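You operate a simulated robot arm through the tools that you are given. There is no shell and no other tool. Be economical: measure what you need, move in short steps, check, and stop when the job is done.

You run a simulated robot arm. Do the job below in one go: nothing can be reset, and whatever is moved stays where it is left.

JOB
Stack the shoe marked "L-5375" from the top of the blue bench on top of the shoe that says "L-5422". Then count the arches on the steel top of the long rack, then put as many of the relays from the steel top of the long rack on the top of the rusty cabinet. Then fetch the disc labelled "98" from the steel top of the long rack and set it on the grey pad there. Then turn the meter selector to on. Then turn the station five seconds selector to 20. Then turn the station three seconds selector to 24. Then turn the station two program selector to 2. Then fetch the blue rake and stand it on the steel top of the long rack. Then take the sieve on the top of the blue bench and put it away on the top of the mix bench. Keep to this order. Set down upright: relay, blue rake.

Only the result counts: the job must be done as asked and must still hold three seconds after the hand-in. Knocking over, shifting, dropping, spilling or breaking anything else fails it.

ROBOT AND FRAMES
A 6-joint arm with a two-finger gripper on a trunk, on a base that drives. Base frame: it is fixed to the floor where the robot stands at the start and does not move with it; the origin is under the middle of the robot, x ahead of it, y to its left, z up; the surface under the hand at the start is at about z = 0.8. Units: m, degrees, N and s.
Its first joint turns from -166.0 to 166.0 degrees. Places, roughly: arch [-1.5, 0.75, 1.25]; blue rake (4x3x17 cm) [-2.8, -2.9, 0.8]; disc [-1.5, 0.75, 1.25]; meter selector [-3.3, 1, 1]; pad [-1.5, 0.25, 1.25]; relay [-1.25, 0.25, 1.25]; shoe [0.75, 0, 0.75]; sieve (15x15x5 cm) [0.9, -1.3, 0.8]; station five seconds selector [-3.2, -0.8, 1.3]; station three seconds selector [-3.2, -1.9, 1.3]; station two program selector [-3.2, -2.2, 1.3]; steel top of the long rack [-1.5, 0.6, 1.2]; top of the mix bench [-5.9, -5.2, 0.8]; top of the rusty cabinet [-1.4, -2.5, 1.1]. Payload 2.54 kg.
The TCP is the grasp point between the finger pads, 0.03 m short of the fingertips. In the tool frame z runs along the fingers and y along their closing line. Largest opening 0.116 m; the body of the gripper starts 0.095 m behind the TCP.
Orientation is that of the tool frame in the base frame, as a unit quaternion [x, y, z, w]. With the fingers straight down and closing along the base's y, the tool's x points along the base's -x, its y along +y and its z along -z.

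CONTROLS
- The arm moves only by the tool arm_command. Its argument "commands" is text: rows parted by semicolons, each of 7 numbers parted by spaces: the shift along the tool's x, y, z in mm, then the turn, a rotation vector about the tool's x, y, z in degrees, then the finger opening in mm, from 0 to 116. In form: tx ty tz wx wy wz gripper; .... A call has 1 to 8 rows; each row shifts and turns the commanded pose from where the row before left it, along the tool's axes as they then stand. A row lasts 0.2 s, in which the tool goes at most 0.05 m and 8.6 degrees; a call with a longer step from one row to the next is refused whole, and so is a gripper value outside its range. Where a pose cannot be reached the arm comes as near as it can. A force on the tool above 40 N (or 10 N above the force at the start of the call, whichever is more), or a blocked arm, ends the call early, and 0.2 s more pass. Each finger travels about 0.072 m/s and halts on what it meets, pressing with about 38 N; the grip force reading is that of the motor and also rises with nothing between the fingers. The clock runs only during rows and for 0.2 s after the last one: add rows that do not move to give the fingers time. It gives the time, the measured TCP pose, the force on the tool (base axes), the opening and the grip force at its end, in the units of the frame above (readings bear some noise), with the torque about the TCP (base axes, N m) and any sound that the robot's microphone picked up, and new pictures: "views" is both (left out), scene, wrist or none.
- Cameras (640 x 400 px; columns grow to the right, rows downward): "scene" is now at [-0.0325, 0.1345, 1.4094]; the picture's right is [-0.20, -0.98, 0.00], its down [-0.55, 0.11, -0.83] and it looks along [0.81, -0.16, -0.56] (base axes); focal length 290 px, centre (320, 200). "wrist" rides on the gripper at [0.069, -0.015, -0.122] in the tool frame; the picture's right is [0.21, 0.98, 0.00], its down [-0.83, 0.18, -0.53] and it looks along [-0.52, 0.11, 0.85] (tool axes); focal length 251 px, centre (320, 200). There is no depth. A picture from a camera that has moved, and an enlarged one, comes with that camera's place and axes in the base frame and with its lens.
- steer(legs): drives the robot by 1 to 6 legs, each [ahead, left, turn to the left] in m, m and degrees, along the robot's own axes; the way and the turn of a leg run together, so that a leg with both is an arc; at most 1.5 m and 180 degrees a leg. The arm and the cameras ride along, it lands a little off, and it stops where it bumps. It gives what a move gives, and a new picture of the scene camera.
- turn_head(pan, tilt): turns the head with the scene camera to pan (to the left, within 120 degrees either way) and tilt (down, from -29 to 69), counted from straight ahead of the robot. It gives what a move gives, and a new picture of the scene camera.
- inspect(camera, box): a new picture of the part [left, top, right, bottom] of that camera's present view, enlarged. It takes no simulated time.
- close_job(): hands the job in; it is judged then, once.

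Work in short steps. Places have to be worked out from the pictures, the camera data and where the tool is seen: move nearer, look again, correct. Check each grasp and each placing, and mend what went wrong. You have 483 turns and 360 pictures in all, those below and enlarged ones among them. Open the gripper and draw the arm clear of the work before you hand the job in, unless the task says otherwise; then end with one line.

The tools are called after "Emit:" as a command line: name --argument value ..., lists and objects as JSON in quotes. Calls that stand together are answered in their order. arm_command: Moves the arm, as the interface text tells. Its arguments: {"type":"object","properties":{"commands":{"type":"string"},"views":{"type":"string","enum":["both","scene","wrist","none"]}},"required":["commands"]} The other tools are called the same way: steer (legs) drives the base; turn_head (pan, tilt) turns the head that bears the scene camera; inspect (camera, box) takes an enlarged picture of a part of a camera's view; close_job () hands the job in.

At the start:

```text
t: 0.0
tcp_pos: [0.6558, 0.1725, 1.1187]
orientation: [0.0, 1.0, 0.0, 0.0]
wrist_force: [0.6, 0.6, -0.5]
wrist_torque: [0.0, 0.01, 0.01]
gripper_width: 0.1161
grasp_force: 0.1
robot x, y, heading: [-0.0045, -0.0004, 0.0]
head pan, tilt: [-11.3, 34.3]
```

scene: 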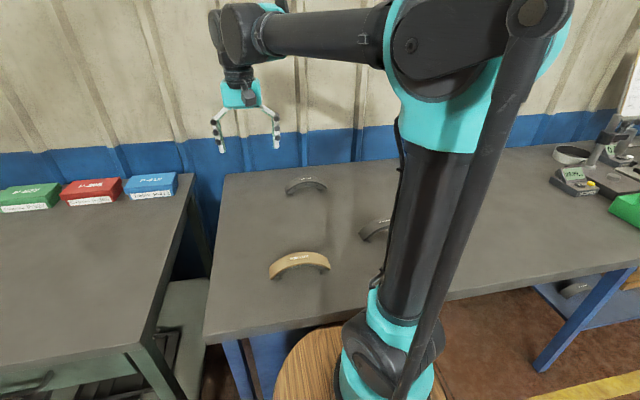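
wrist: 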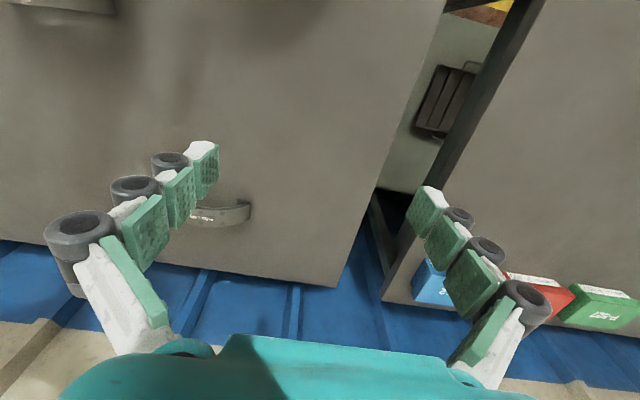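

Three arch-shaped shoes are on the bench ahead; I enlarge them to read their marks.

Emit:
inspect --camera "scene" --box '[260, 160, 400, 290]'

Emit:
turn_head --pan -40 --tilt 34

```text
3.08 times, centred on (330, 225) of scene
camera zoom: at [-0.0325, 0.1345, 1.4094], right [-0.2, -0.98, 0.0], down [-0.55, 0.11, -0.83], along [0.81, -0.16, -0.56], focal length 891 px, centre (289, 123)
```

zoom: 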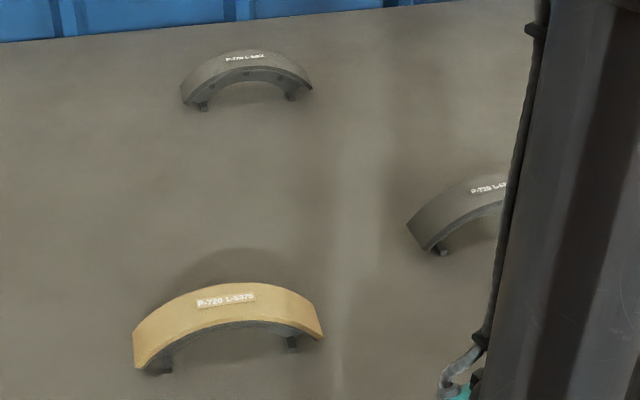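

```text
t: 0.9
tcp_pos: [0.6555, 0.1726, 1.1196]
orientation: [0.0, 1.0, 0.0, 0.0]
wrist_force: [-0.3, -0.4, 0.2]
wrist_torque: [0.01, 0.02, 0.01]
gripper_width: 0.1161
grasp_force: 0.1
robot x, y, heading: [0.0014, 0.0021, 0.1]
head pan, tilt: [-40.0, 34.0]
camera scene: at [-0.0513, 0.095, 1.4098], right [-0.64, -0.77, 0.0], down [-0.43, 0.36, -0.83], along [0.64, -0.53, -0.56], focal length 290 px, centre (320, 200)
```

scene: 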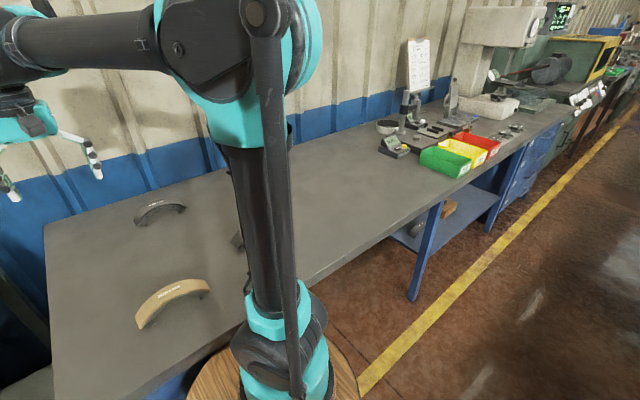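

The tan shoe is L-5375. I zoom in on the dark shoe in the wrist view.

Emit:
inspect --camera "wrist" --box '[170, 180, 270, 245]'

Emit:
turn_head --pan 10 --tilt 40

```text
6.15 times, centred on (220, 212) of wrist
camera zoom: at [0.5854, 0.1573, 1.2416], right [-0.21, 0.98, 0.0], down [0.83, 0.18, 0.53], along [0.52, 0.11, -0.85], focal length 1547 px, centre (935, 123)
```

zoom: 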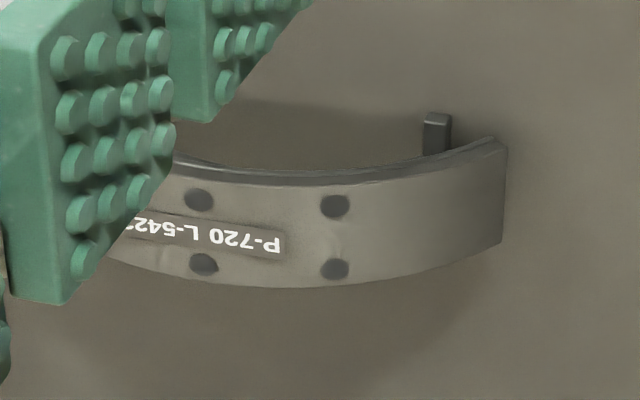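

```text
t: 2.1
tcp_pos: [0.655, 0.1731, 1.1184]
orientation: [0.0, 1.0, 0.0, 0.0]
wrist_force: [0.0, 0.5, -0.6]
wrist_torque: [-0.01, -0.02, -0.02]
gripper_width: 0.1162
grasp_force: 0.1
robot x, y, heading: [-0.0006, 0.004, -0.2]
head pan, tilt: [10.0, 40.0]
camera scene: at [-0.0355, 0.1666, 1.4007], right [0.17, -0.98, 0.0], down [-0.63, -0.11, -0.77], along [0.75, 0.13, -0.64], focal length 290 px, centre (320, 200)
```

scene: 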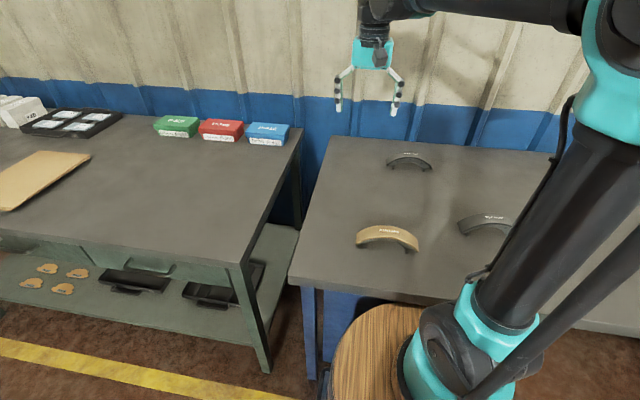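

The back shoe reads "L-542…"; I enlarge both dark shoes now that they are in free view.

Emit:
inspect --camera "scene" --box '[385, 148, 435, 178]'

Emit:
inspect --camera "scene" --box '[455, 205, 517, 240]'

Emit:
inspect --camera "scene" --box '[350, 215, 430, 260]'

```text
12.80 times, centred on (410, 163) of scene
camera zoom: at [-0.0355, 0.1666, 1.4007], right [0.17, -0.98, 0.0], down [-0.63, -0.11, -0.77], along [0.75, 0.13, -0.64], focal length 3708 px, centre (-832, 674)
```

zoom: 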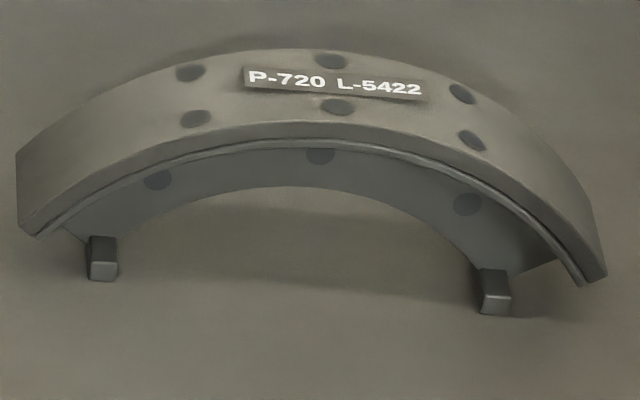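

```text
10.32 times, centred on (486, 222) of scene
camera zoom: at [-0.0355, 0.1666, 1.4007], right [0.17, -0.98, 0.0], down [-0.63, -0.11, -0.77], along [0.75, 0.13, -0.64], focal length 2991 px, centre (-1394, -32)
```

zoom: 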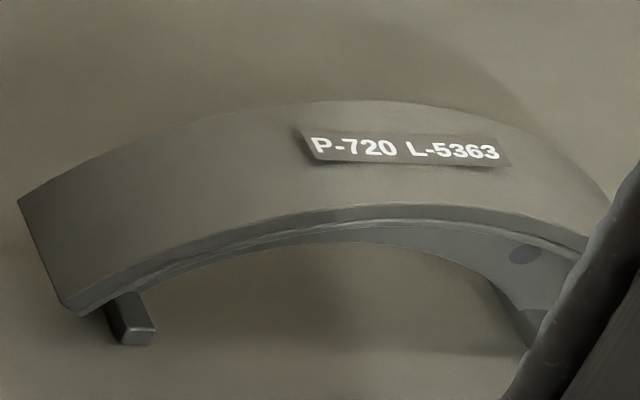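

```text
8.00 times, centred on (390, 238) of scene
camera zoom: at [-0.0355, 0.1666, 1.4007], right [0.17, -0.98, 0.0], down [-0.63, -0.11, -0.77], along [0.75, 0.13, -0.64], focal length 2318 px, centre (-240, -100)
```

zoom: 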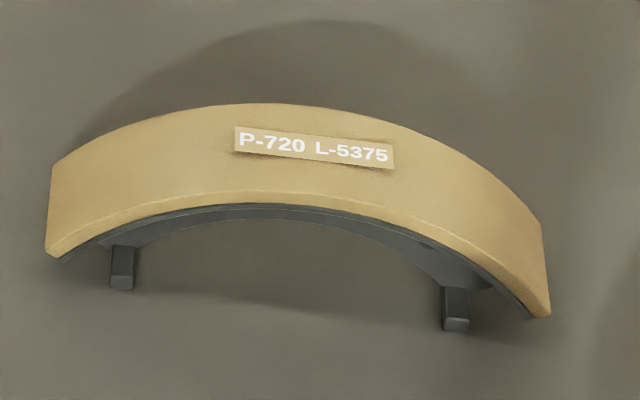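

The back shoe is L-5422 (near 0.90, 0.00, top about 0.865) and the tan L-5375 is near (0.50, 0.08). I turn the gripper 90° so that it closes along x.

Emit:
arm_command --commands "0 0 0 0 0 8.5 116; 0 0 0 0 0 8.5 116; 0 0 0 0 0 8.5 116; 0 0 0 0 0 8.5 116; 0 0 0 0 0 8.5 116; 0 0 0 0 0 8.5 116; 0 0 0 0 0 8.5 116; 0 0 0 0 0 8.5 116" --views "none"

Emit:
arm_command --commands "0 0 0 0 0 8.5 116; 0 0 0 0 0 8.5 116; 0 0 0 0 0 5 116; -40 -45 0 0 0 0 116; -40 -45 0 0 0 0 116; -12 -45 0 0 0 0 116; 0 -20 40 0 0 0 116; 0 0 40 0 0 0 116"

```text
t: 3.9
tcp_pos: [0.6546, 0.1711, 1.1197]
orientation: [0.561, 0.828, 0.0, 0.0]
wrist_force: [-0.1, -0.1, 0.7]
wrist_torque: [0.02, -0.01, -0.01]
gripper_width: 0.1161
grasp_force: 0.0
robot x, y, heading: [-0.0032, 0.0004, -0.1]
head pan, tilt: [10.0, 40.0]
```

```text
refused: row 4 steps farther than a row can; nothing moved
```

The rotation works; I repeat the rest with smaller steps.

Emit:
arm_command --commands "0 0 0 0 0 8.5 116; 0 0 0 0 0 8.5 116; 0 0 0 0 0 5 116; -30 -38 0 0 0 0 116; -30 -38 0 0 0 0 116; -30 -38 0 0 0 0 116; 0 -40 20 0 0 0 116; 0 0 48 0 0 0 116"

```text
t: 5.7
tcp_pos: [0.5, 0.082, 1.0511]
orientation: [0.708, 0.706, -0.001, 0.0]
wrist_force: [0.1, 0.0, 0.5]
wrist_torque: [0.05, 0.02, 0.0]
gripper_width: 0.116
grasp_force: 0.1
robot x, y, heading: [0.0002, -0.0017, 0.2]
head pan, tilt: [10.0, 40.0]
camera scene: at [-0.0355, 0.1667, 1.4007], right [0.17, -0.98, 0.0], down [-0.63, -0.11, -0.77], along [0.75, 0.13, -0.64], focal length 290 px, centre (320, 200)
camera wrist: at [0.485, 0.1512, 1.1737], right [0.98, 0.21, 0.0], down [0.18, -0.83, 0.53], along [0.11, -0.52, -0.85], focal length 251 px, centre (320, 200)
```

scene: 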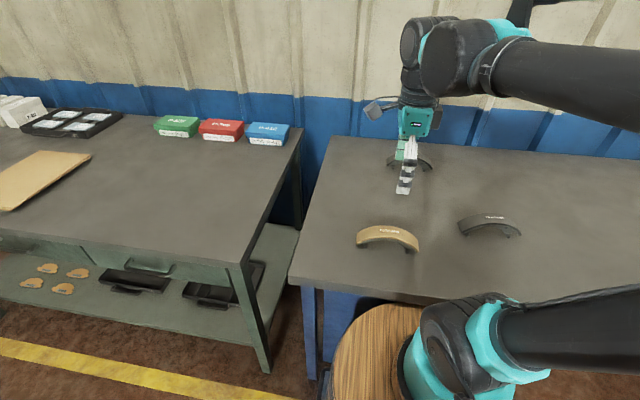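
wrist: 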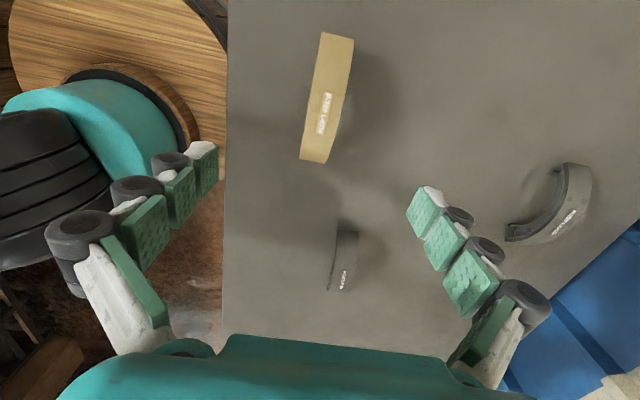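

The tan shoe is centred at about (0.504, 0.082), just under the gripper. I go down to TCP z about 0.85 and close.

Emit:
arm_command --commands "0 3 49 0 0 0 116; 0 0 49 0 0 0 116; 0 0 45 0 0 0 116; 0 0 30 0 0 0 116; 0 0 22 0 0 0 116; 0 0 5 0 0 0 116"

```text
t: 7.1
tcp_pos: [0.5025, 0.0826, 0.8503]
orientation: [0.707, 0.707, 0.0, 0.0]
wrist_force: [0.2, -0.1, -0.7]
wrist_torque: [0.01, 0.04, 0.02]
gripper_width: 0.1161
grasp_force: 0.1
robot x, y, heading: [-0.0011, 0.0011, -0.2]
head pan, tilt: [10.0, 40.0]
camera scene: at [-0.0355, 0.1667, 1.4007], right [0.17, -0.98, 0.0], down [-0.63, -0.11, -0.77], along [0.75, 0.13, -0.64], focal length 290 px, centre (320, 200)
camera wrist: at [0.4881, 0.1515, 0.9732], right [0.98, 0.21, 0.0], down [0.18, -0.83, 0.53], along [0.11, -0.52, -0.85], focal length 251 px, centre (320, 200)
```

scene: 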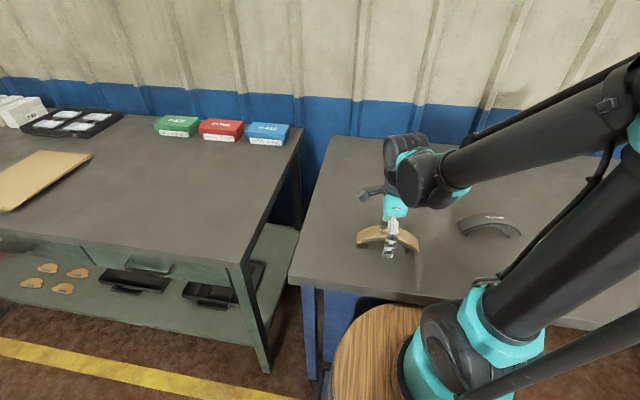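
wrist: 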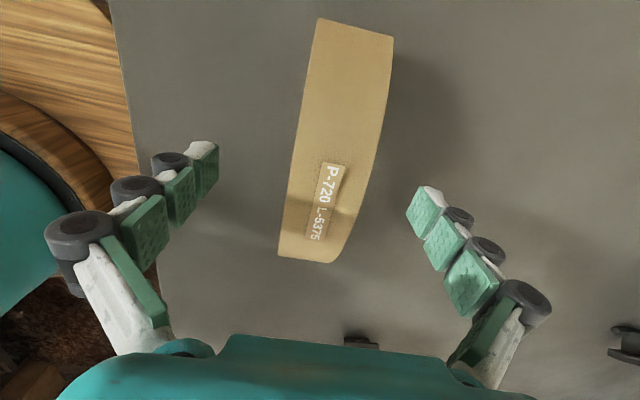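

The shoe sits about 6 mm to +x of the fingers' middle. I shift and close.

Emit:
arm_command --commands "0 6 0 0 0 0 116; 0 0 0 0 0 0 70; 0 0 0 0 0 0 40; 0 0 0 0 0 0 20; 0 0 0 0 0 0 10; 0 0 0 0 0 0 10; 0 0 0 0 0 0 10" --views "wrist"

```text
t: 8.7
tcp_pos: [0.5101, 0.0819, 0.8498]
orientation: [0.707, 0.707, 0.0, 0.0]
wrist_force: [-0.5, -0.6, 1.8]
wrist_torque: [-0.04, -0.06, 0.02]
gripper_width: 0.0386
grasp_force: 38.2
robot x, y, heading: [0.0015, 0.0001, 0.1]
head pan, tilt: [10.0, 40.0]
camera wrist: at [0.4941, 0.1515, 0.9733], right [0.98, 0.21, 0.0], down [0.18, -0.83, 0.53], along [0.11, -0.52, -0.85], focal length 251 px, centre (320, 200)
```

wrist: 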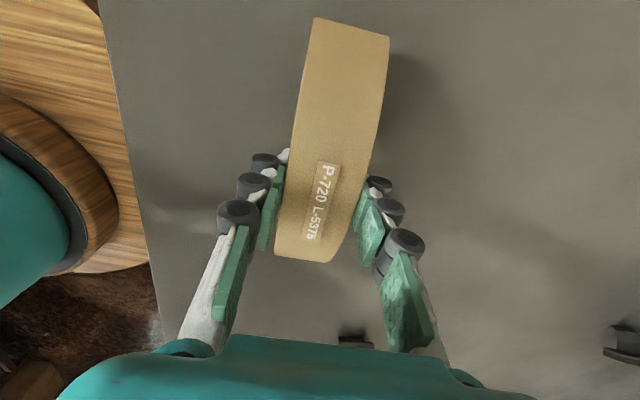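

Firm grip at 38.6 mm. I lift and carry toward the back shoe.

Emit:
arm_command --commands "0 0 -15 0 0 0 10; 0 0 -45 0 0 0 10; 0 0 -48 0 0 0 10; 0 0 -45 0 0 0 10; -20 45 0 0 0 0 10; -20 45 0 0 0 0 10; -20 45 0 0 0 0 10; -20 45 0 0 0 0 10" --views "none"

Emit:
arm_command --commands "0 48 0 0 0 0 10; 0 48 0 0 0 0 10; 0 48 0 0 0 0 10; 0 46 0 0 0 0 10; 0 20 0 0 0 0 10; 0 0 0 0 0 0 10"

```text
t: 10.5
tcp_pos: [0.6873, 0.0017, 1.0032]
orientation: [0.707, 0.707, 0.0, 0.001]
wrist_force: [-1.5, 0.4, -4.5]
wrist_torque: [0.01, -0.09, -0.01]
gripper_width: 0.0384
grasp_force: 38.5
robot x, y, heading: [-0.0009, -0.0021, -0.1]
head pan, tilt: [10.0, 40.0]
```

```text
t: 11.9
tcp_pos: [0.8999, 0.001, 1.004]
orientation: [0.707, 0.707, 0.0, 0.001]
wrist_force: [-0.2, 0.4, -4.0]
wrist_torque: [-0.01, 0.03, -0.02]
gripper_width: 0.0383
grasp_force: 38.2
robot x, y, heading: [0.0025, 0.0006, -0.1]
head pan, tilt: [10.0, 40.0]
camera scene: at [-0.0354, 0.1667, 1.4007], right [0.17, -0.98, 0.0], down [-0.63, -0.11, -0.77], along [0.75, 0.13, -0.64], focal length 290 px, centre (320, 200)
camera wrist: at [0.884, 0.0717, 1.1266], right [0.98, 0.21, 0.0], down [0.18, -0.83, 0.53], along [0.11, -0.52, -0.85], focal length 251 px, centre (320, 200)
```

scene: 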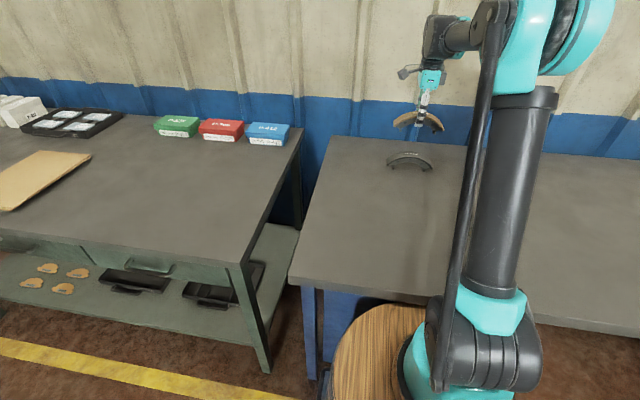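
wrist: 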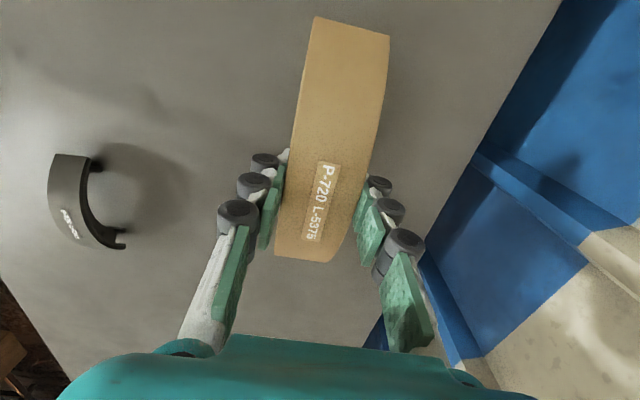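

The wrist view is masked by the held shoe. I compare both shoes in an enlarged scene view.

Emit:
inspect --camera "scene" --box '[360, 95, 472, 180]'

```text
4.71 times, centred on (416, 138) of scene
camera zoom: at [-0.0354, 0.1667, 1.4007], right [0.17, -0.98, 0.0], down [-0.63, -0.11, -0.77], along [0.75, 0.13, -0.64], focal length 1363 px, centre (-132, 494)
```

zoom: 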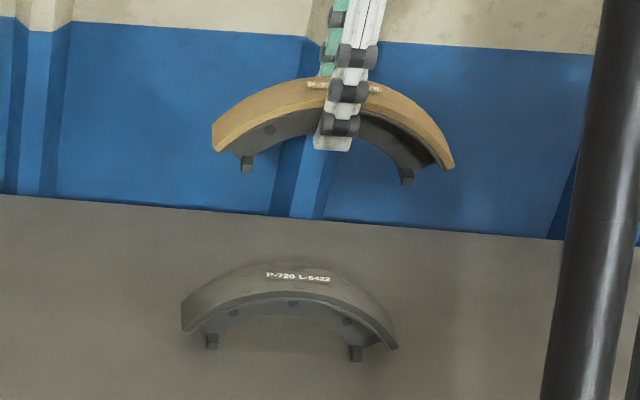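

The target shoe is about 3 mm farther in x; y and yaw already match. I go down to just above the expected contact.

Emit:
arm_command --commands "0 3 30 0 0 0 10; 0 0 40 0 0 0 10; 0 0 18 0 0 0 10; 0 0 0 0 0 0 10" --views "scene"

Emit:
inspect --camera "scene" --box '[370, 115, 450, 180]'

```text
t: 12.9
tcp_pos: [0.9032, -0.0001, 0.9143]
orientation: [0.707, 0.707, 0.0, 0.001]
wrist_force: [-0.2, -0.8, -4.2]
wrist_torque: [0.04, -0.01, -0.02]
gripper_width: 0.0382
grasp_force: 37.6
robot x, y, heading: [-0.0026, -0.0017, -0.1]
head pan, tilt: [10.0, 40.0]
camera scene: at [-0.0353, 0.1667, 1.4007], right [0.17, -0.98, 0.0], down [-0.63, -0.11, -0.77], along [0.75, 0.13, -0.64], focal length 290 px, centre (320, 200)
```

scene: 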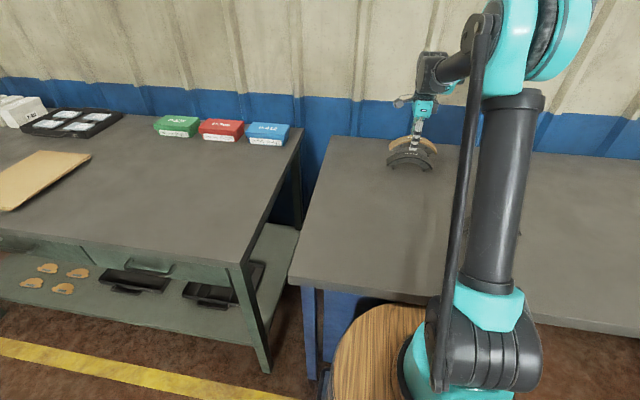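

```text
6.15 times, centred on (410, 148) of scene
camera zoom: at [-0.0353, 0.1667, 1.4007], right [0.17, -0.98, 0.0], down [-0.63, -0.11, -0.77], along [0.75, 0.13, -0.64], focal length 1783 px, centre (-234, 523)
```

zoom: 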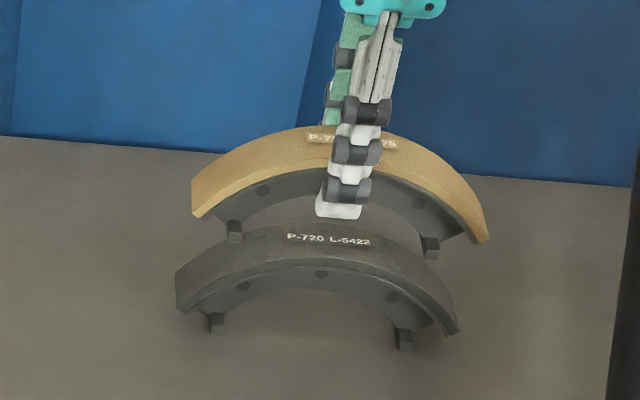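

Aligned within about 2 mm. I lower in small steps and watch the force.

Emit:
arm_command --commands "0 1.5 4 0 0 0 10; 0 0 4 0 0 0 10; 0 0 4 0 0 0 10; 0 0 3 0 0 0 10; 0 0 3 0 0 0 10; 0 0 0 0 0 0 10" --views "none"

Emit:
inspect --camera "scene" --box '[370, 125, 450, 175]'

```text
t: 14.3
tcp_pos: [0.9045, 0.0017, 0.8975]
orientation: [0.707, 0.707, 0.0, 0.0]
wrist_force: [-0.1, 0.3, -3.5]
wrist_torque: [-0.02, 0.0, -0.01]
gripper_width: 0.0385
grasp_force: 38.1
robot x, y, heading: [0.0024, -0.0026, -0.0]
head pan, tilt: [10.0, 40.0]
```

```text
8.00 times, centred on (410, 150) of scene
camera zoom: at [-0.0353, 0.1666, 1.4007], right [0.17, -0.98, 0.0], down [-0.63, -0.11, -0.77], along [0.75, 0.13, -0.64], focal length 2318 px, centre (-400, 600)
```

zoom: 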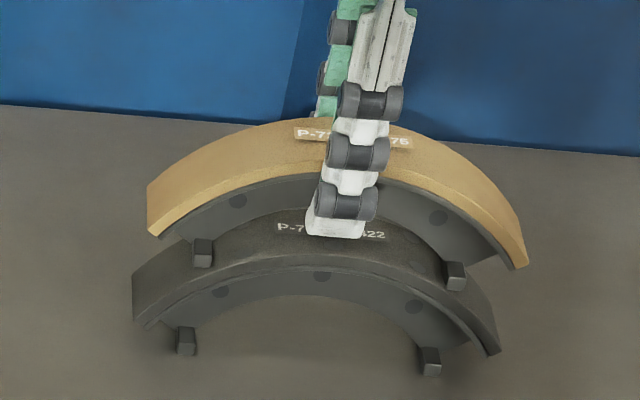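

No contact yet. I continue down in 3 mm steps.

Emit:
arm_command --commands "0 0 3 0 0 0 10; 0 0 3 0 0 0 10; 0 0 3 0 0 0 10; 0 0 0 0 0 0 10" --views "none"

Emit:
inspect --camera "scene" --box '[370, 125, 450, 175]'

```text
t: 15.3
tcp_pos: [0.9046, 0.0026, 0.8903]
orientation: [0.708, 0.706, -0.001, 0.0]
wrist_force: [-3.1, -0.2, 18.8]
wrist_torque: [-0.01, 0.13, 0.22]
gripper_width: 0.0382
grasp_force: 37.7
robot x, y, heading: [-0.0015, -0.0015, 0.2]
head pan, tilt: [10.0, 40.0]
```

```text
8.00 times, centred on (410, 150) of scene
camera zoom: at [-0.0363, 0.1667, 1.4007], right [0.17, -0.98, 0.0], down [-0.63, -0.11, -0.77], along [0.75, 0.13, -0.64], focal length 2318 px, centre (-400, 600)
```

zoom: 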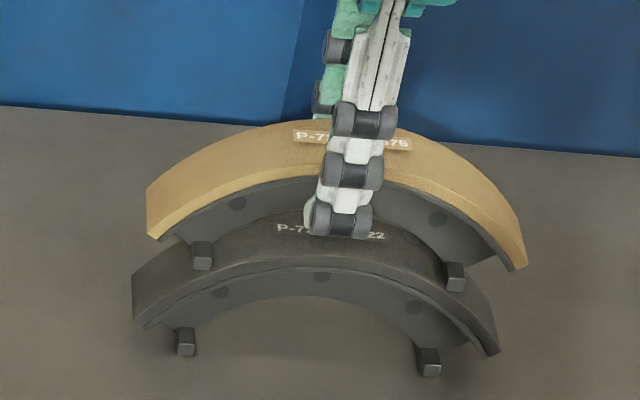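

The fingers slid a little while the shoe stayed: it is resting on the lower shoe. I open slowly.

Emit:
arm_command --commands "0 0 -1 0 0 0 38; 0 0 0 0 0 0 48; 0 0 0 0 0 0 60; 0 0 0 0 0 0 80; 0 0 0 0 0 0 100; 0 0 0 0 0 0 100" --views "wrist"

Emit:
inspect --camera "scene" --box '[370, 125, 450, 175]'

```text
t: 16.7
tcp_pos: [0.9044, 0.0031, 0.8913]
orientation: [0.707, 0.707, 0.0, 0.0]
wrist_force: [0.0, -0.2, 0.2]
wrist_torque: [0.01, 0.0, -0.01]
gripper_width: 0.1
grasp_force: 0.1
robot x, y, heading: [-0.0008, 0.0005, 0.0]
head pan, tilt: [10.0, 40.0]
camera wrist: at [0.8889, 0.0715, 1.0126], right [0.98, 0.21, 0.0], down [0.18, -0.83, 0.53], along [0.11, -0.52, -0.85], focal length 251 px, centre (320, 200)
```

wrist: 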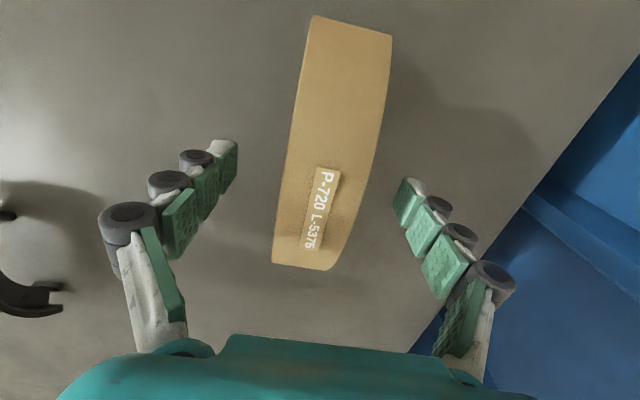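

```text
8.00 times, centred on (410, 150) of scene
camera zoom: at [-0.0355, 0.1667, 1.4007], right [0.17, -0.98, 0.0], down [-0.63, -0.11, -0.77], along [0.75, 0.13, -0.64], focal length 2318 px, centre (-400, 600)
```

zoom: 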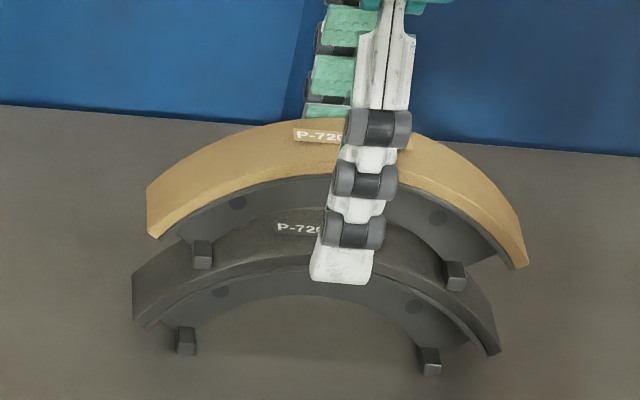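

The stack holds. I rise straight up, then draw the arm back.

Emit:
arm_command --commands "0 0 -40 0 0 0 100; 0 0 -48 0 0 0 100; 0 0 -48 0 0 0 100; 0 0 -48 0 0 0 100; 0 -48 0 0 0 0 100; 0 -48 0 0 0 0 100; 0 -48 0 0 0 0 100; 0 -48 0 0 0 0 100" --views "scene"

Emit:
arm_command --commands "0 -35 -35 0 0 0 100; 0 -35 -35 0 0 0 100; 0 -35 -35 0 0 0 100; 0 -35 -35 0 0 0 100; 0 -35 -35 0 0 0 100; 0 0 0 0 0 0 100" --views "none"

Emit:
turn_head --pan 120 --tilt 20

Emit:
turn_head --pan -120 --tilt 20

```text
t: 18.5
tcp_pos: [0.7116, 0.0031, 1.0736]
orientation: [0.707, 0.707, 0.001, 0.0]
wrist_force: [0.5, -0.7, -0.7]
wrist_torque: [-0.05, 0.07, -0.03]
gripper_width: 0.0996
grasp_force: 0.0
robot x, y, heading: [0.0013, 0.0037, 0.2]
head pan, tilt: [10.0, 40.0]
camera scene: at [-0.0349, 0.1667, 1.4007], right [0.17, -0.98, 0.0], down [-0.63, -0.11, -0.77], along [0.75, 0.13, -0.64], focal length 290 px, centre (320, 200)
```

scene: 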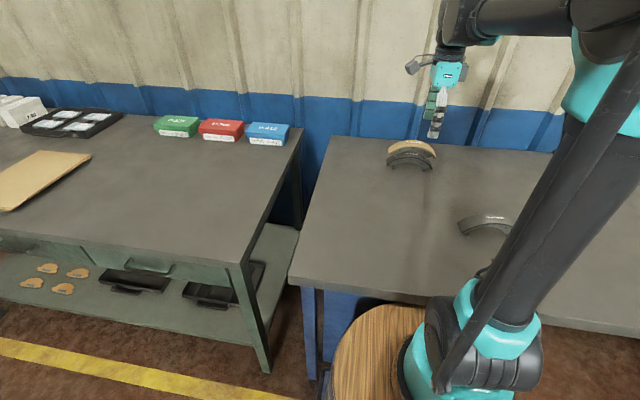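

```text
t: 19.9
tcp_pos: [0.538, 0.0016, 1.2489]
orientation: [0.707, 0.707, 0.0, 0.0]
wrist_force: [-0.2, -0.5, 0.3]
wrist_torque: [0.0, 0.01, 0.02]
gripper_width: 0.1001
grasp_force: 0.2
robot x, y, heading: [0.002, 0.0036, 0.1]
head pan, tilt: [10.0, 40.0]
```

```text
t: 21.8
tcp_pos: [0.5377, 0.0035, 1.2488]
orientation: [0.708, 0.707, 0.0, 0.0]
wrist_force: [0.2, 0.0, -0.2]
wrist_torque: [0.0, -0.02, 0.01]
gripper_width: 0.1
grasp_force: 0.0
robot x, y, heading: [-0.0003, -0.0009, 0.0]
head pan, tilt: [120.0, 20.0]
camera scene: at [-0.1658, 0.2326, 1.4321], right [0.87, 0.5, 0.0], down [0.17, -0.3, -0.94], along [-0.47, 0.81, -0.34], focal length 290 px, centre (320, 200)
```

scene: 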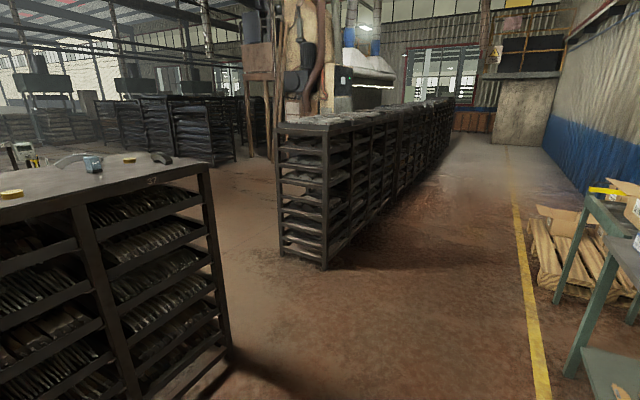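

```text
t: 25.2
tcp_pos: [0.5365, 0.0027, 1.249]
orientation: [0.707, 0.707, -0.001, 0.0]
wrist_force: [0.8, 0.1, 0.1]
wrist_torque: [-0.02, -0.03, 0.0]
gripper_width: 0.0999
grasp_force: 0.1
robot x, y, heading: [0.0007, 0.0006, -0.2]
head pan, tilt: [-120.0, 20.0]
camera scene: at [-0.1658, 0.0712, 1.4321], right [-0.87, 0.5, 0.0], down [0.17, 0.3, -0.94], along [-0.47, -0.81, -0.34], focal length 290 px, centre (320, 200)
```

scene: 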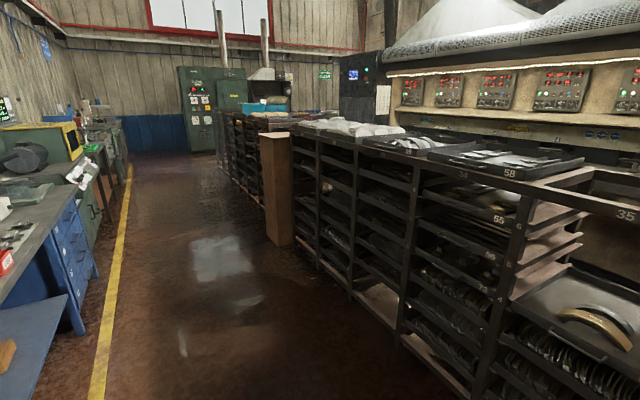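

I turn around to face the long rack.

Emit:
steer --legs '[[0, 0, 90], [0, 0, 90]]'

Emit:
turn_head --pan -20 --tilt 15

```text
t: 26.4
tcp_pos: [0.5312, 0.0597, 1.2494]
orientation: [0.667, 0.745, 0.0, 0.0]
wrist_force: [0.2, 0.5, 0.3]
wrist_torque: [-0.01, 0.03, -0.02]
gripper_width: 0.1002
grasp_force: 0.0
robot x, y, heading: [-0.002, -0.0027, 6.3]
head pan, tilt: [-120.0, 20.0]
stopped in leg 1: the robot was blocked; the commanded pose is now the measured one
camera scene: at [-0.1756, 0.0507, 1.4321], right [-0.92, 0.4, 0.0], down [0.14, 0.31, -0.94], along [-0.38, -0.86, -0.34], focal length 290 px, centre (320, 200)
```

scene: 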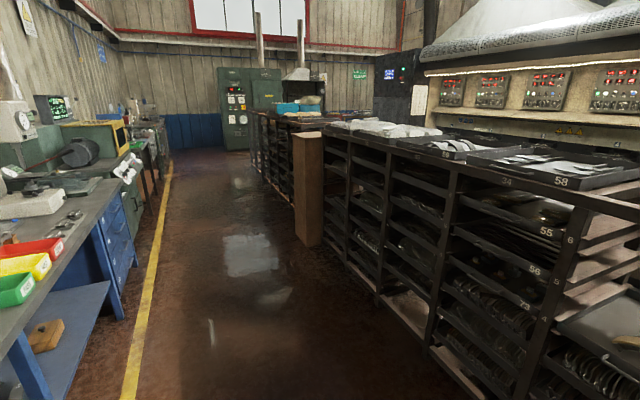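

```text
t: 28.2
tcp_pos: [0.5306, 0.0593, 1.2486]
orientation: [0.667, 0.745, 0.0, 0.0]
wrist_force: [-0.3, -0.8, -0.5]
wrist_torque: [0.0, 0.01, 0.0]
gripper_width: 0.0998
grasp_force: 0.1
robot x, y, heading: [-0.0027, 0.0017, 6.3]
head pan, tilt: [-20.0, 15.0]
camera scene: at [-0.0474, 0.1138, 1.4403], right [-0.24, -0.97, 0.0], down [-0.25, 0.06, -0.97], along [0.94, -0.23, -0.26], focal length 290 px, centre (320, 200)
```

scene: 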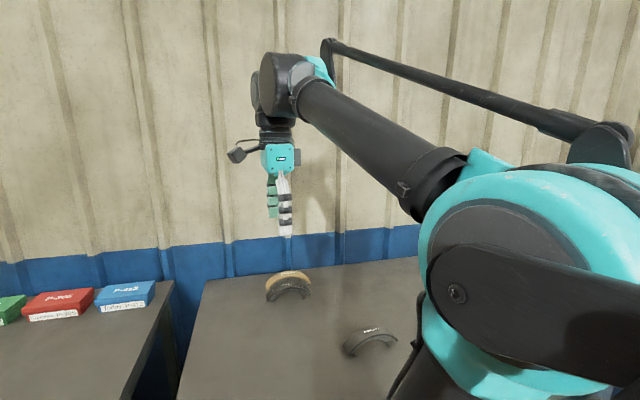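

The base touches the bench when turning. I back off first, then turn.

Emit:
steer --legs '[[-0.35, 0, -6], [0, 0, 90], [0, 0, 90]]'

```text
t: 38.1
tcp_pos: [-0.888, -0.0191, 1.2498]
orientation: [-0.704, 0.71, 0.0, 0.0]
wrist_force: [-0.4, 0.4, 0.6]
wrist_torque: [-0.01, 0.0, -0.02]
gripper_width: 0.0999
grasp_force: 0.0
robot x, y, heading: [-0.3472, -0.0232, 179.5]
head pan, tilt: [-20.0, 15.0]
camera scene: at [-0.3195, -0.1386, 1.4403], right [0.35, 0.94, 0.0], down [0.24, -0.09, -0.97], along [-0.9, 0.34, -0.26], focal length 290 px, centre (320, 200)
```

scene: 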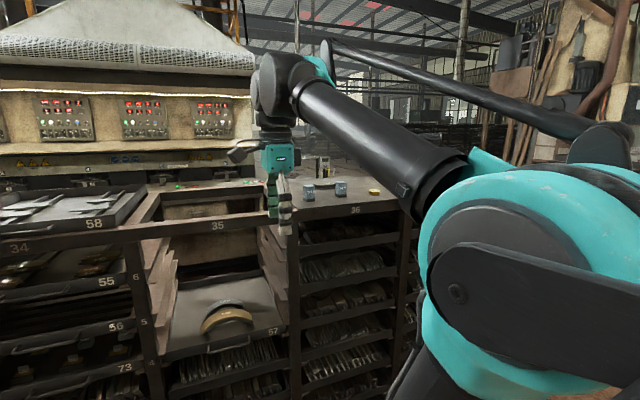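

I raise the hand and shift right (base +y) to see the rack top.

Emit:
arm_command --commands "0 0 -40 0 0 0 100; 0 -30 -40 0 0 0 100; 0 -30 -40 0 0 0 100; 0 0 0 0 0 0 100" --views "none"

Emit:
steer --legs '[[0, -0.5, 0]]'

Emit:
turn_head --pan 0 --tilt 25

```text
t: 39.1
tcp_pos: [-0.8271, -0.0197, 1.3688]
orientation: [-0.704, 0.711, 0.0, 0.0]
wrist_force: [-0.2, 1.0, 0.0]
wrist_torque: [0.05, 0.0, 0.0]
gripper_width: 0.0999
grasp_force: 0.0
robot x, y, heading: [-0.3514, -0.0262, 179.5]
head pan, tilt: [-20.0, 15.0]
```

```text
t: 42.0
tcp_pos: [-0.8251, 0.4797, 1.3686]
orientation: [-0.706, 0.709, 0.0, 0.0]
wrist_force: [0.9, 0.8, 0.1]
wrist_torque: [-0.01, -0.02, -0.01]
gripper_width: 0.1
grasp_force: 0.1
robot x, y, heading: [-0.3508, 0.4803, 179.7]
head pan, tilt: [-20.0, 15.0]
camera scene: at [-0.3154, 0.3623, 1.4403], right [0.35, 0.94, 0.0], down [0.24, -0.09, -0.97], along [-0.91, 0.33, -0.26], focal length 290 px, centre (320, 200)
```

scene: 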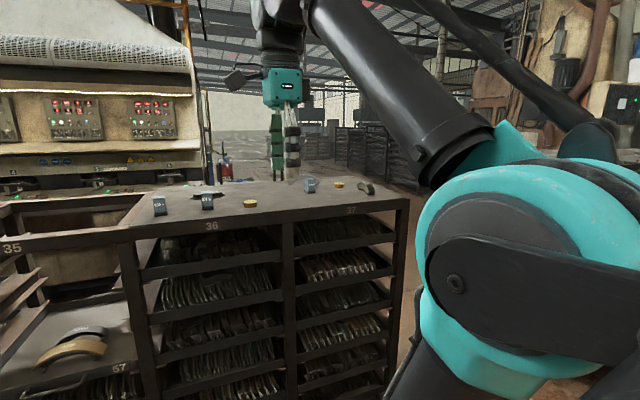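

```text
t: 42.9
tcp_pos: [-0.8244, 0.4798, 1.3686]
orientation: [-0.705, 0.709, 0.0, 0.0]
wrist_force: [0.1, 0.2, 1.0]
wrist_torque: [0.0, 0.01, 0.0]
gripper_width: 0.0998
grasp_force: 0.1
robot x, y, heading: [-0.3487, 0.4802, 179.7]
head pan, tilt: [0.0, 25.0]
camera scene: at [-0.3199, 0.3304, 1.4241], right [0.01, 1.0, 0.0], down [0.42, 0.0, -0.91], along [-0.91, 0.01, -0.42], focal length 290 px, centre (320, 200)
```

scene: 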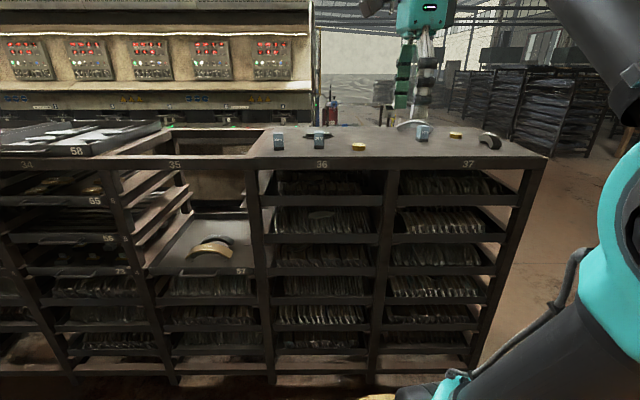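

The view is shallow; I enlarge the rack top.

Emit:
inspect --camera "scene" --box '[245, 110, 395, 180]'

Emit:
inspect --camera "scene" --box '[380, 100, 540, 175]'

```text
4.27 times, centred on (320, 145) of scene
camera zoom: at [-0.3199, 0.3304, 1.4241], right [0.01, 1.0, 0.0], down [0.42, 0.0, -0.91], along [-0.91, 0.01, -0.42], focal length 1236 px, centre (320, 435)
```

zoom: 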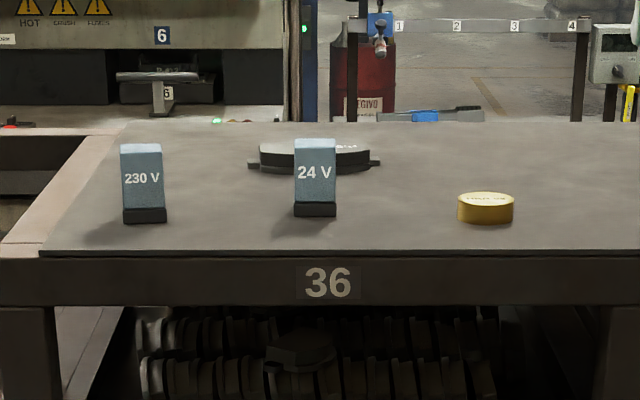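

```text
4.00 times, centred on (460, 138) of scene
camera zoom: at [-0.3199, 0.3304, 1.4241], right [0.01, 1.0, 0.0], down [0.42, 0.0, -0.91], along [-0.91, 0.01, -0.42], focal length 1159 px, centre (-240, 450)
```

zoom: 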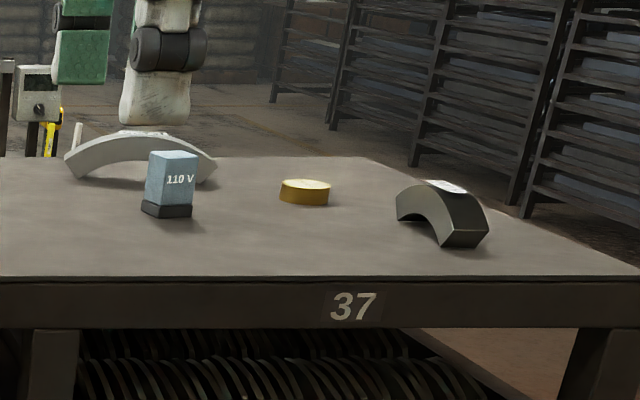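

Two arches (grey, dark) and three relays show so far; I move the wrist camera above the rack for a look from above.

Emit:
arm_command --commands "28 34 -20 0 0 0 100; 28 34 -20 0 0 0 100; 28 34 -20 0 0 0 100; 28 34 -20 0 0 0 100; 28 34 -20 0 0 0 100; 28 34 -20 0 0 0 100; 28 34 -20 0 0 0 100; 0 0 0 0 0 0 100" --views "both"

```text
t: 44.6
tcp_pos: [-1.003, 0.3269, 1.4418]
orientation: [-0.705, 0.709, 0.0, -0.001]
wrist_force: [-0.5, 0.0, 0.2]
wrist_torque: [0.01, 0.02, -0.03]
gripper_width: 0.0999
grasp_force: 0.0
out of reach, approached as far as the arm can: row 5, 6, 7
robot x, y, heading: [-0.3453, 0.4765, 179.9]
head pan, tilt: [0.0, 25.0]
camera scene: at [-0.32, 0.3302, 1.424], right [0.0, 1.0, 0.0], down [0.42, 0.0, -0.91], along [-0.91, 0.0, -0.42], focal length 290 px, centre (320, 200)
camera wrist: at [-0.9884, 0.2583, 1.564], right [-0.98, -0.21, 0.0], down [-0.18, 0.83, 0.53], along [-0.11, 0.52, -0.85], focal length 251 px, centre (320, 200)
```

scene: 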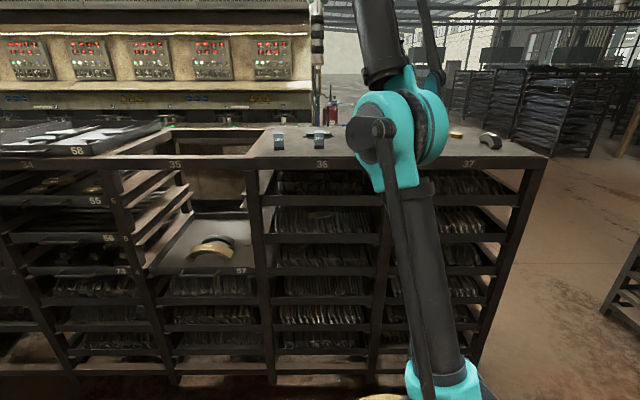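
wrist: 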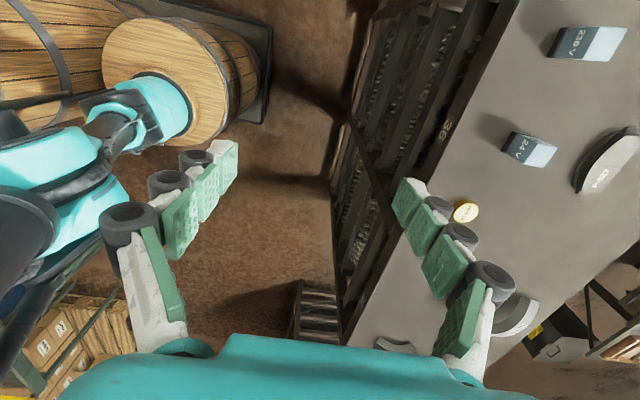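

The rack edge is near x = -1.08 and the items lie about 0.2–0.4 m behind it. I drive 0.25 m nearer so all of them are in comfortable reach.

Emit:
steer --legs '[[0.25, 0, 0]]'

Emit:
arm_command --commands "0 0 -30 0 0 0 100; 0 0 -30 0 0 0 100; 0 0 -30 0 0 0 100; 40 -20 0 0 0 0 100; 40 -20 0 0 0 0 100; 40 0 0 0 0 0 100; 0 0 0 0 0 0 100" --views "wrist"

```text
t: 46.5
tcp_pos: [-1.2505, 0.3275, 1.4416]
orientation: [-0.706, 0.708, 0.0, -0.001]
wrist_force: [-0.4, 0.4, -0.1]
wrist_torque: [0.02, 0.0, 0.02]
gripper_width: 0.1001
grasp_force: 0.0
robot x, y, heading: [-0.5973, 0.479, 179.7]
head pan, tilt: [0.0, 25.0]
camera scene: at [-0.5678, 0.3313, 1.424], right [0.0, 1.0, 0.0], down [0.42, 0.0, -0.91], along [-0.91, 0.0, -0.42], focal length 290 px, centre (320, 200)
```

scene: 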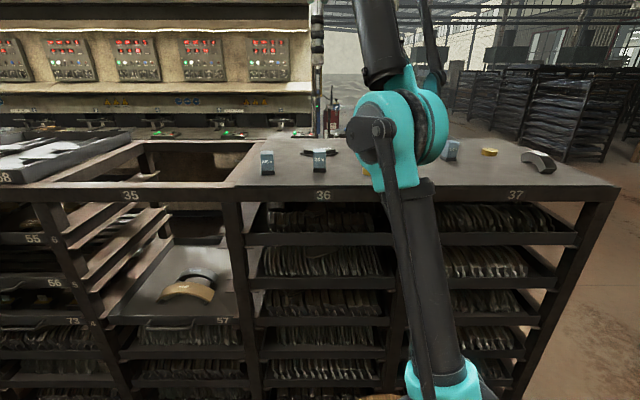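

```text
t: 48.1
tcp_pos: [-1.1806, 0.2215, 1.4446]
orientation: [-0.706, 0.708, 0.001, -0.003]
wrist_force: [-0.6, 0.2, 0.4]
wrist_torque: [-0.04, -0.02, 0.01]
gripper_width: 0.1
grasp_force: 0.1
out of reach, approached as far as the arm can: row 1, 2, 3, 6
robot x, y, heading: [-0.595, 0.4799, 180.0]
head pan, tilt: [0.0, 25.0]
camera wrist: at [-1.165, 0.152, 1.5672], right [-0.98, -0.21, 0.0], down [-0.18, 0.83, 0.53], along [-0.12, 0.52, -0.85], focal length 251 px, centre (320, 200)
```

wrist: 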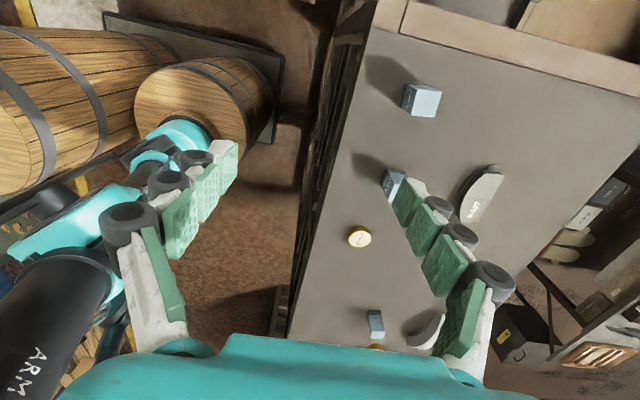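

On the steel top I count two arches (grey and dark), three relays, two discs and the pad, so two relays go to the cabinet. I first bring the hand over the 24 V relay.

Emit:
arm_command --commands "-30 30 20 0 0 0 116; -30 30 20 0 0 0 116; -30 30 20 0 0 0 116; -8 20 20 0 0 0 116; 0 0 0 0 0 0 116" --views "both"

```text
t: 49.3
tcp_pos: [-1.2904, 0.32, 1.3637]
orientation: [-0.706, 0.709, 0.001, 0.0]
wrist_force: [-0.2, 0.0, 0.6]
wrist_torque: [0.0, 0.02, -0.02]
gripper_width: 0.1164
grasp_force: 0.0
robot x, y, heading: [-0.5934, 0.4797, 179.8]
head pan, tilt: [0.0, 25.0]
camera scene: at [-0.5677, 0.3313, 1.424], right [0.0, 1.0, 0.0], down [0.42, 0.0, -0.91], along [-0.91, 0.0, -0.42], focal length 290 px, centre (320, 200)
camera wrist: at [-1.2755, 0.2515, 1.4864], right [-0.98, -0.21, 0.0], down [-0.18, 0.83, 0.53], along [-0.11, 0.52, -0.85], focal length 251 px, centre (320, 200)
```

scene: 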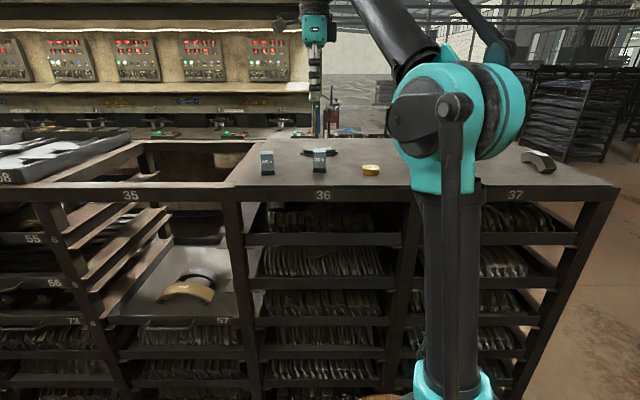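
wrist: 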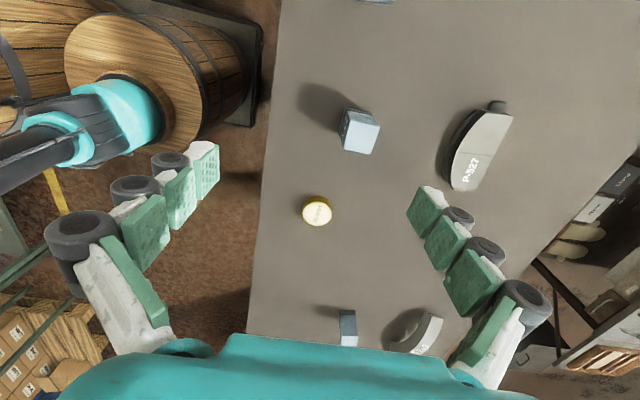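

I need the rack height more exactly; I enlarge the relay in both views.

Emit:
inspect --camera "wrist" --box '[290, 70, 410, 170]'

Emit:
inspect --camera "scene" --box '[240, 130, 350, 200]'

```text
4.00 times, centred on (350, 120) of wrist
camera zoom: at [-1.2755, 0.2515, 1.4864], right [-0.98, -0.21, 0.0], down [-0.18, 0.83, 0.53], along [-0.11, 0.52, -0.85], focal length 1006 px, centre (200, 520)
```

zoom: 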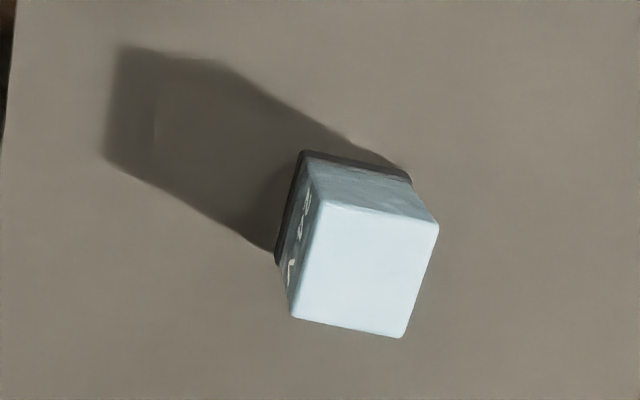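

```text
5.71 times, centred on (295, 165) of scene
camera zoom: at [-0.5677, 0.3313, 1.424], right [0.0, 1.0, 0.0], down [0.42, 0.0, -0.91], along [-0.91, 0.0, -0.42], focal length 1656 px, centre (463, 400)
```

zoom: 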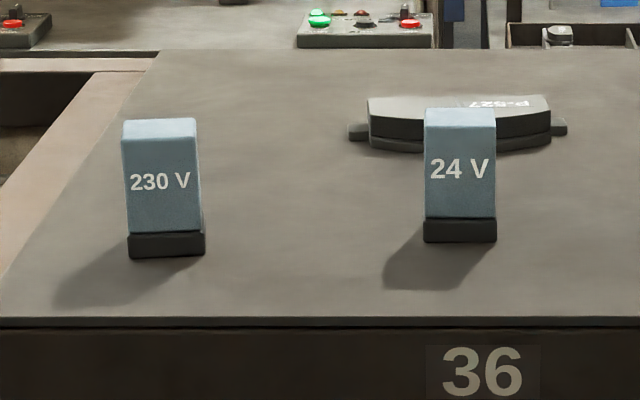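

Solved: the rack top is at z ≈ 1.16, the 24 V relay (34×34×56 mm) is centred at about (-1.338, 0.329). I go above it and down part-way.

Emit:
arm_command --commands "-5 24 20 0 0 0 116; -4 24 35 0 0 0 116; 0 0 45 0 0 0 116; 0 0 0 0 0 0 116" --views "wrist"

```text
t: 50.3
tcp_pos: [-1.3396, 0.3282, 1.2629]
orientation: [-0.706, 0.709, 0.001, 0.0]
wrist_force: [0.5, 0.1, 0.3]
wrist_torque: [0.03, -0.01, 0.01]
gripper_width: 0.116
grasp_force: 0.0
robot x, y, heading: [-0.596, 0.479, 180.0]
head pan, tilt: [0.0, 25.0]
camera wrist: at [-1.3257, 0.2603, 1.3863], right [-0.98, -0.21, 0.0], down [-0.18, 0.83, 0.53], along [-0.11, 0.52, -0.85], focal length 251 px, centre (320, 200)
```

wrist: 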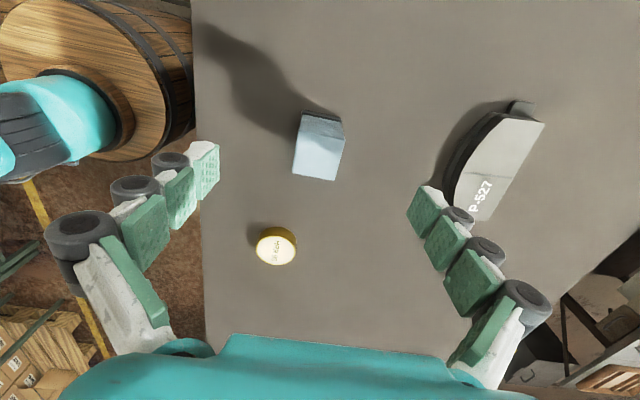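

Relay is centred; a 5 mm y correction, then down and close.

Emit:
arm_command --commands "5 0 30 0 0 0 116; 0 0 25 0 0 0 116; 0 0 8 0 0 0 116; 0 0 0 0 0 0 60; 0 0 0 0 0 0 30; 0 0 0 0 0 0 20; 0 0 0 0 0 0 20; 0 0 0 0 0 0 20" --views "wrist"

```text
t: 52.1
tcp_pos: [-1.3397, 0.3245, 1.2007]
orientation: [-0.706, 0.708, 0.001, -0.001]
wrist_force: [0.0, -0.2, 0.2]
wrist_torque: [0.02, -0.02, -0.01]
gripper_width: 0.0327
grasp_force: 38.1
robot x, y, heading: [-0.5915, 0.4766, 179.9]
head pan, tilt: [0.0, 25.0]
camera wrist: at [-1.3245, 0.2547, 1.3239], right [-0.98, -0.21, 0.0], down [-0.18, 0.83, 0.53], along [-0.11, 0.52, -0.85], focal length 251 px, centre (320, 200)
```

wrist: 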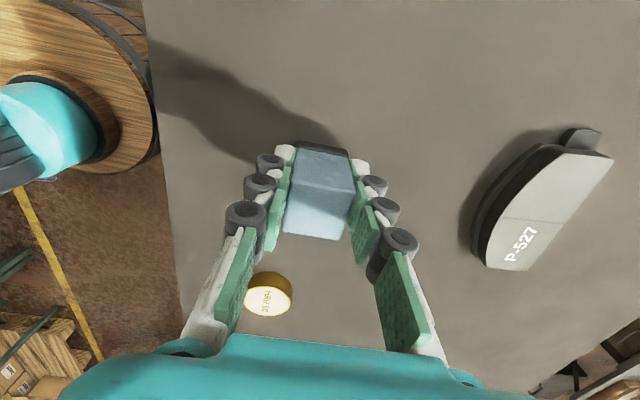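

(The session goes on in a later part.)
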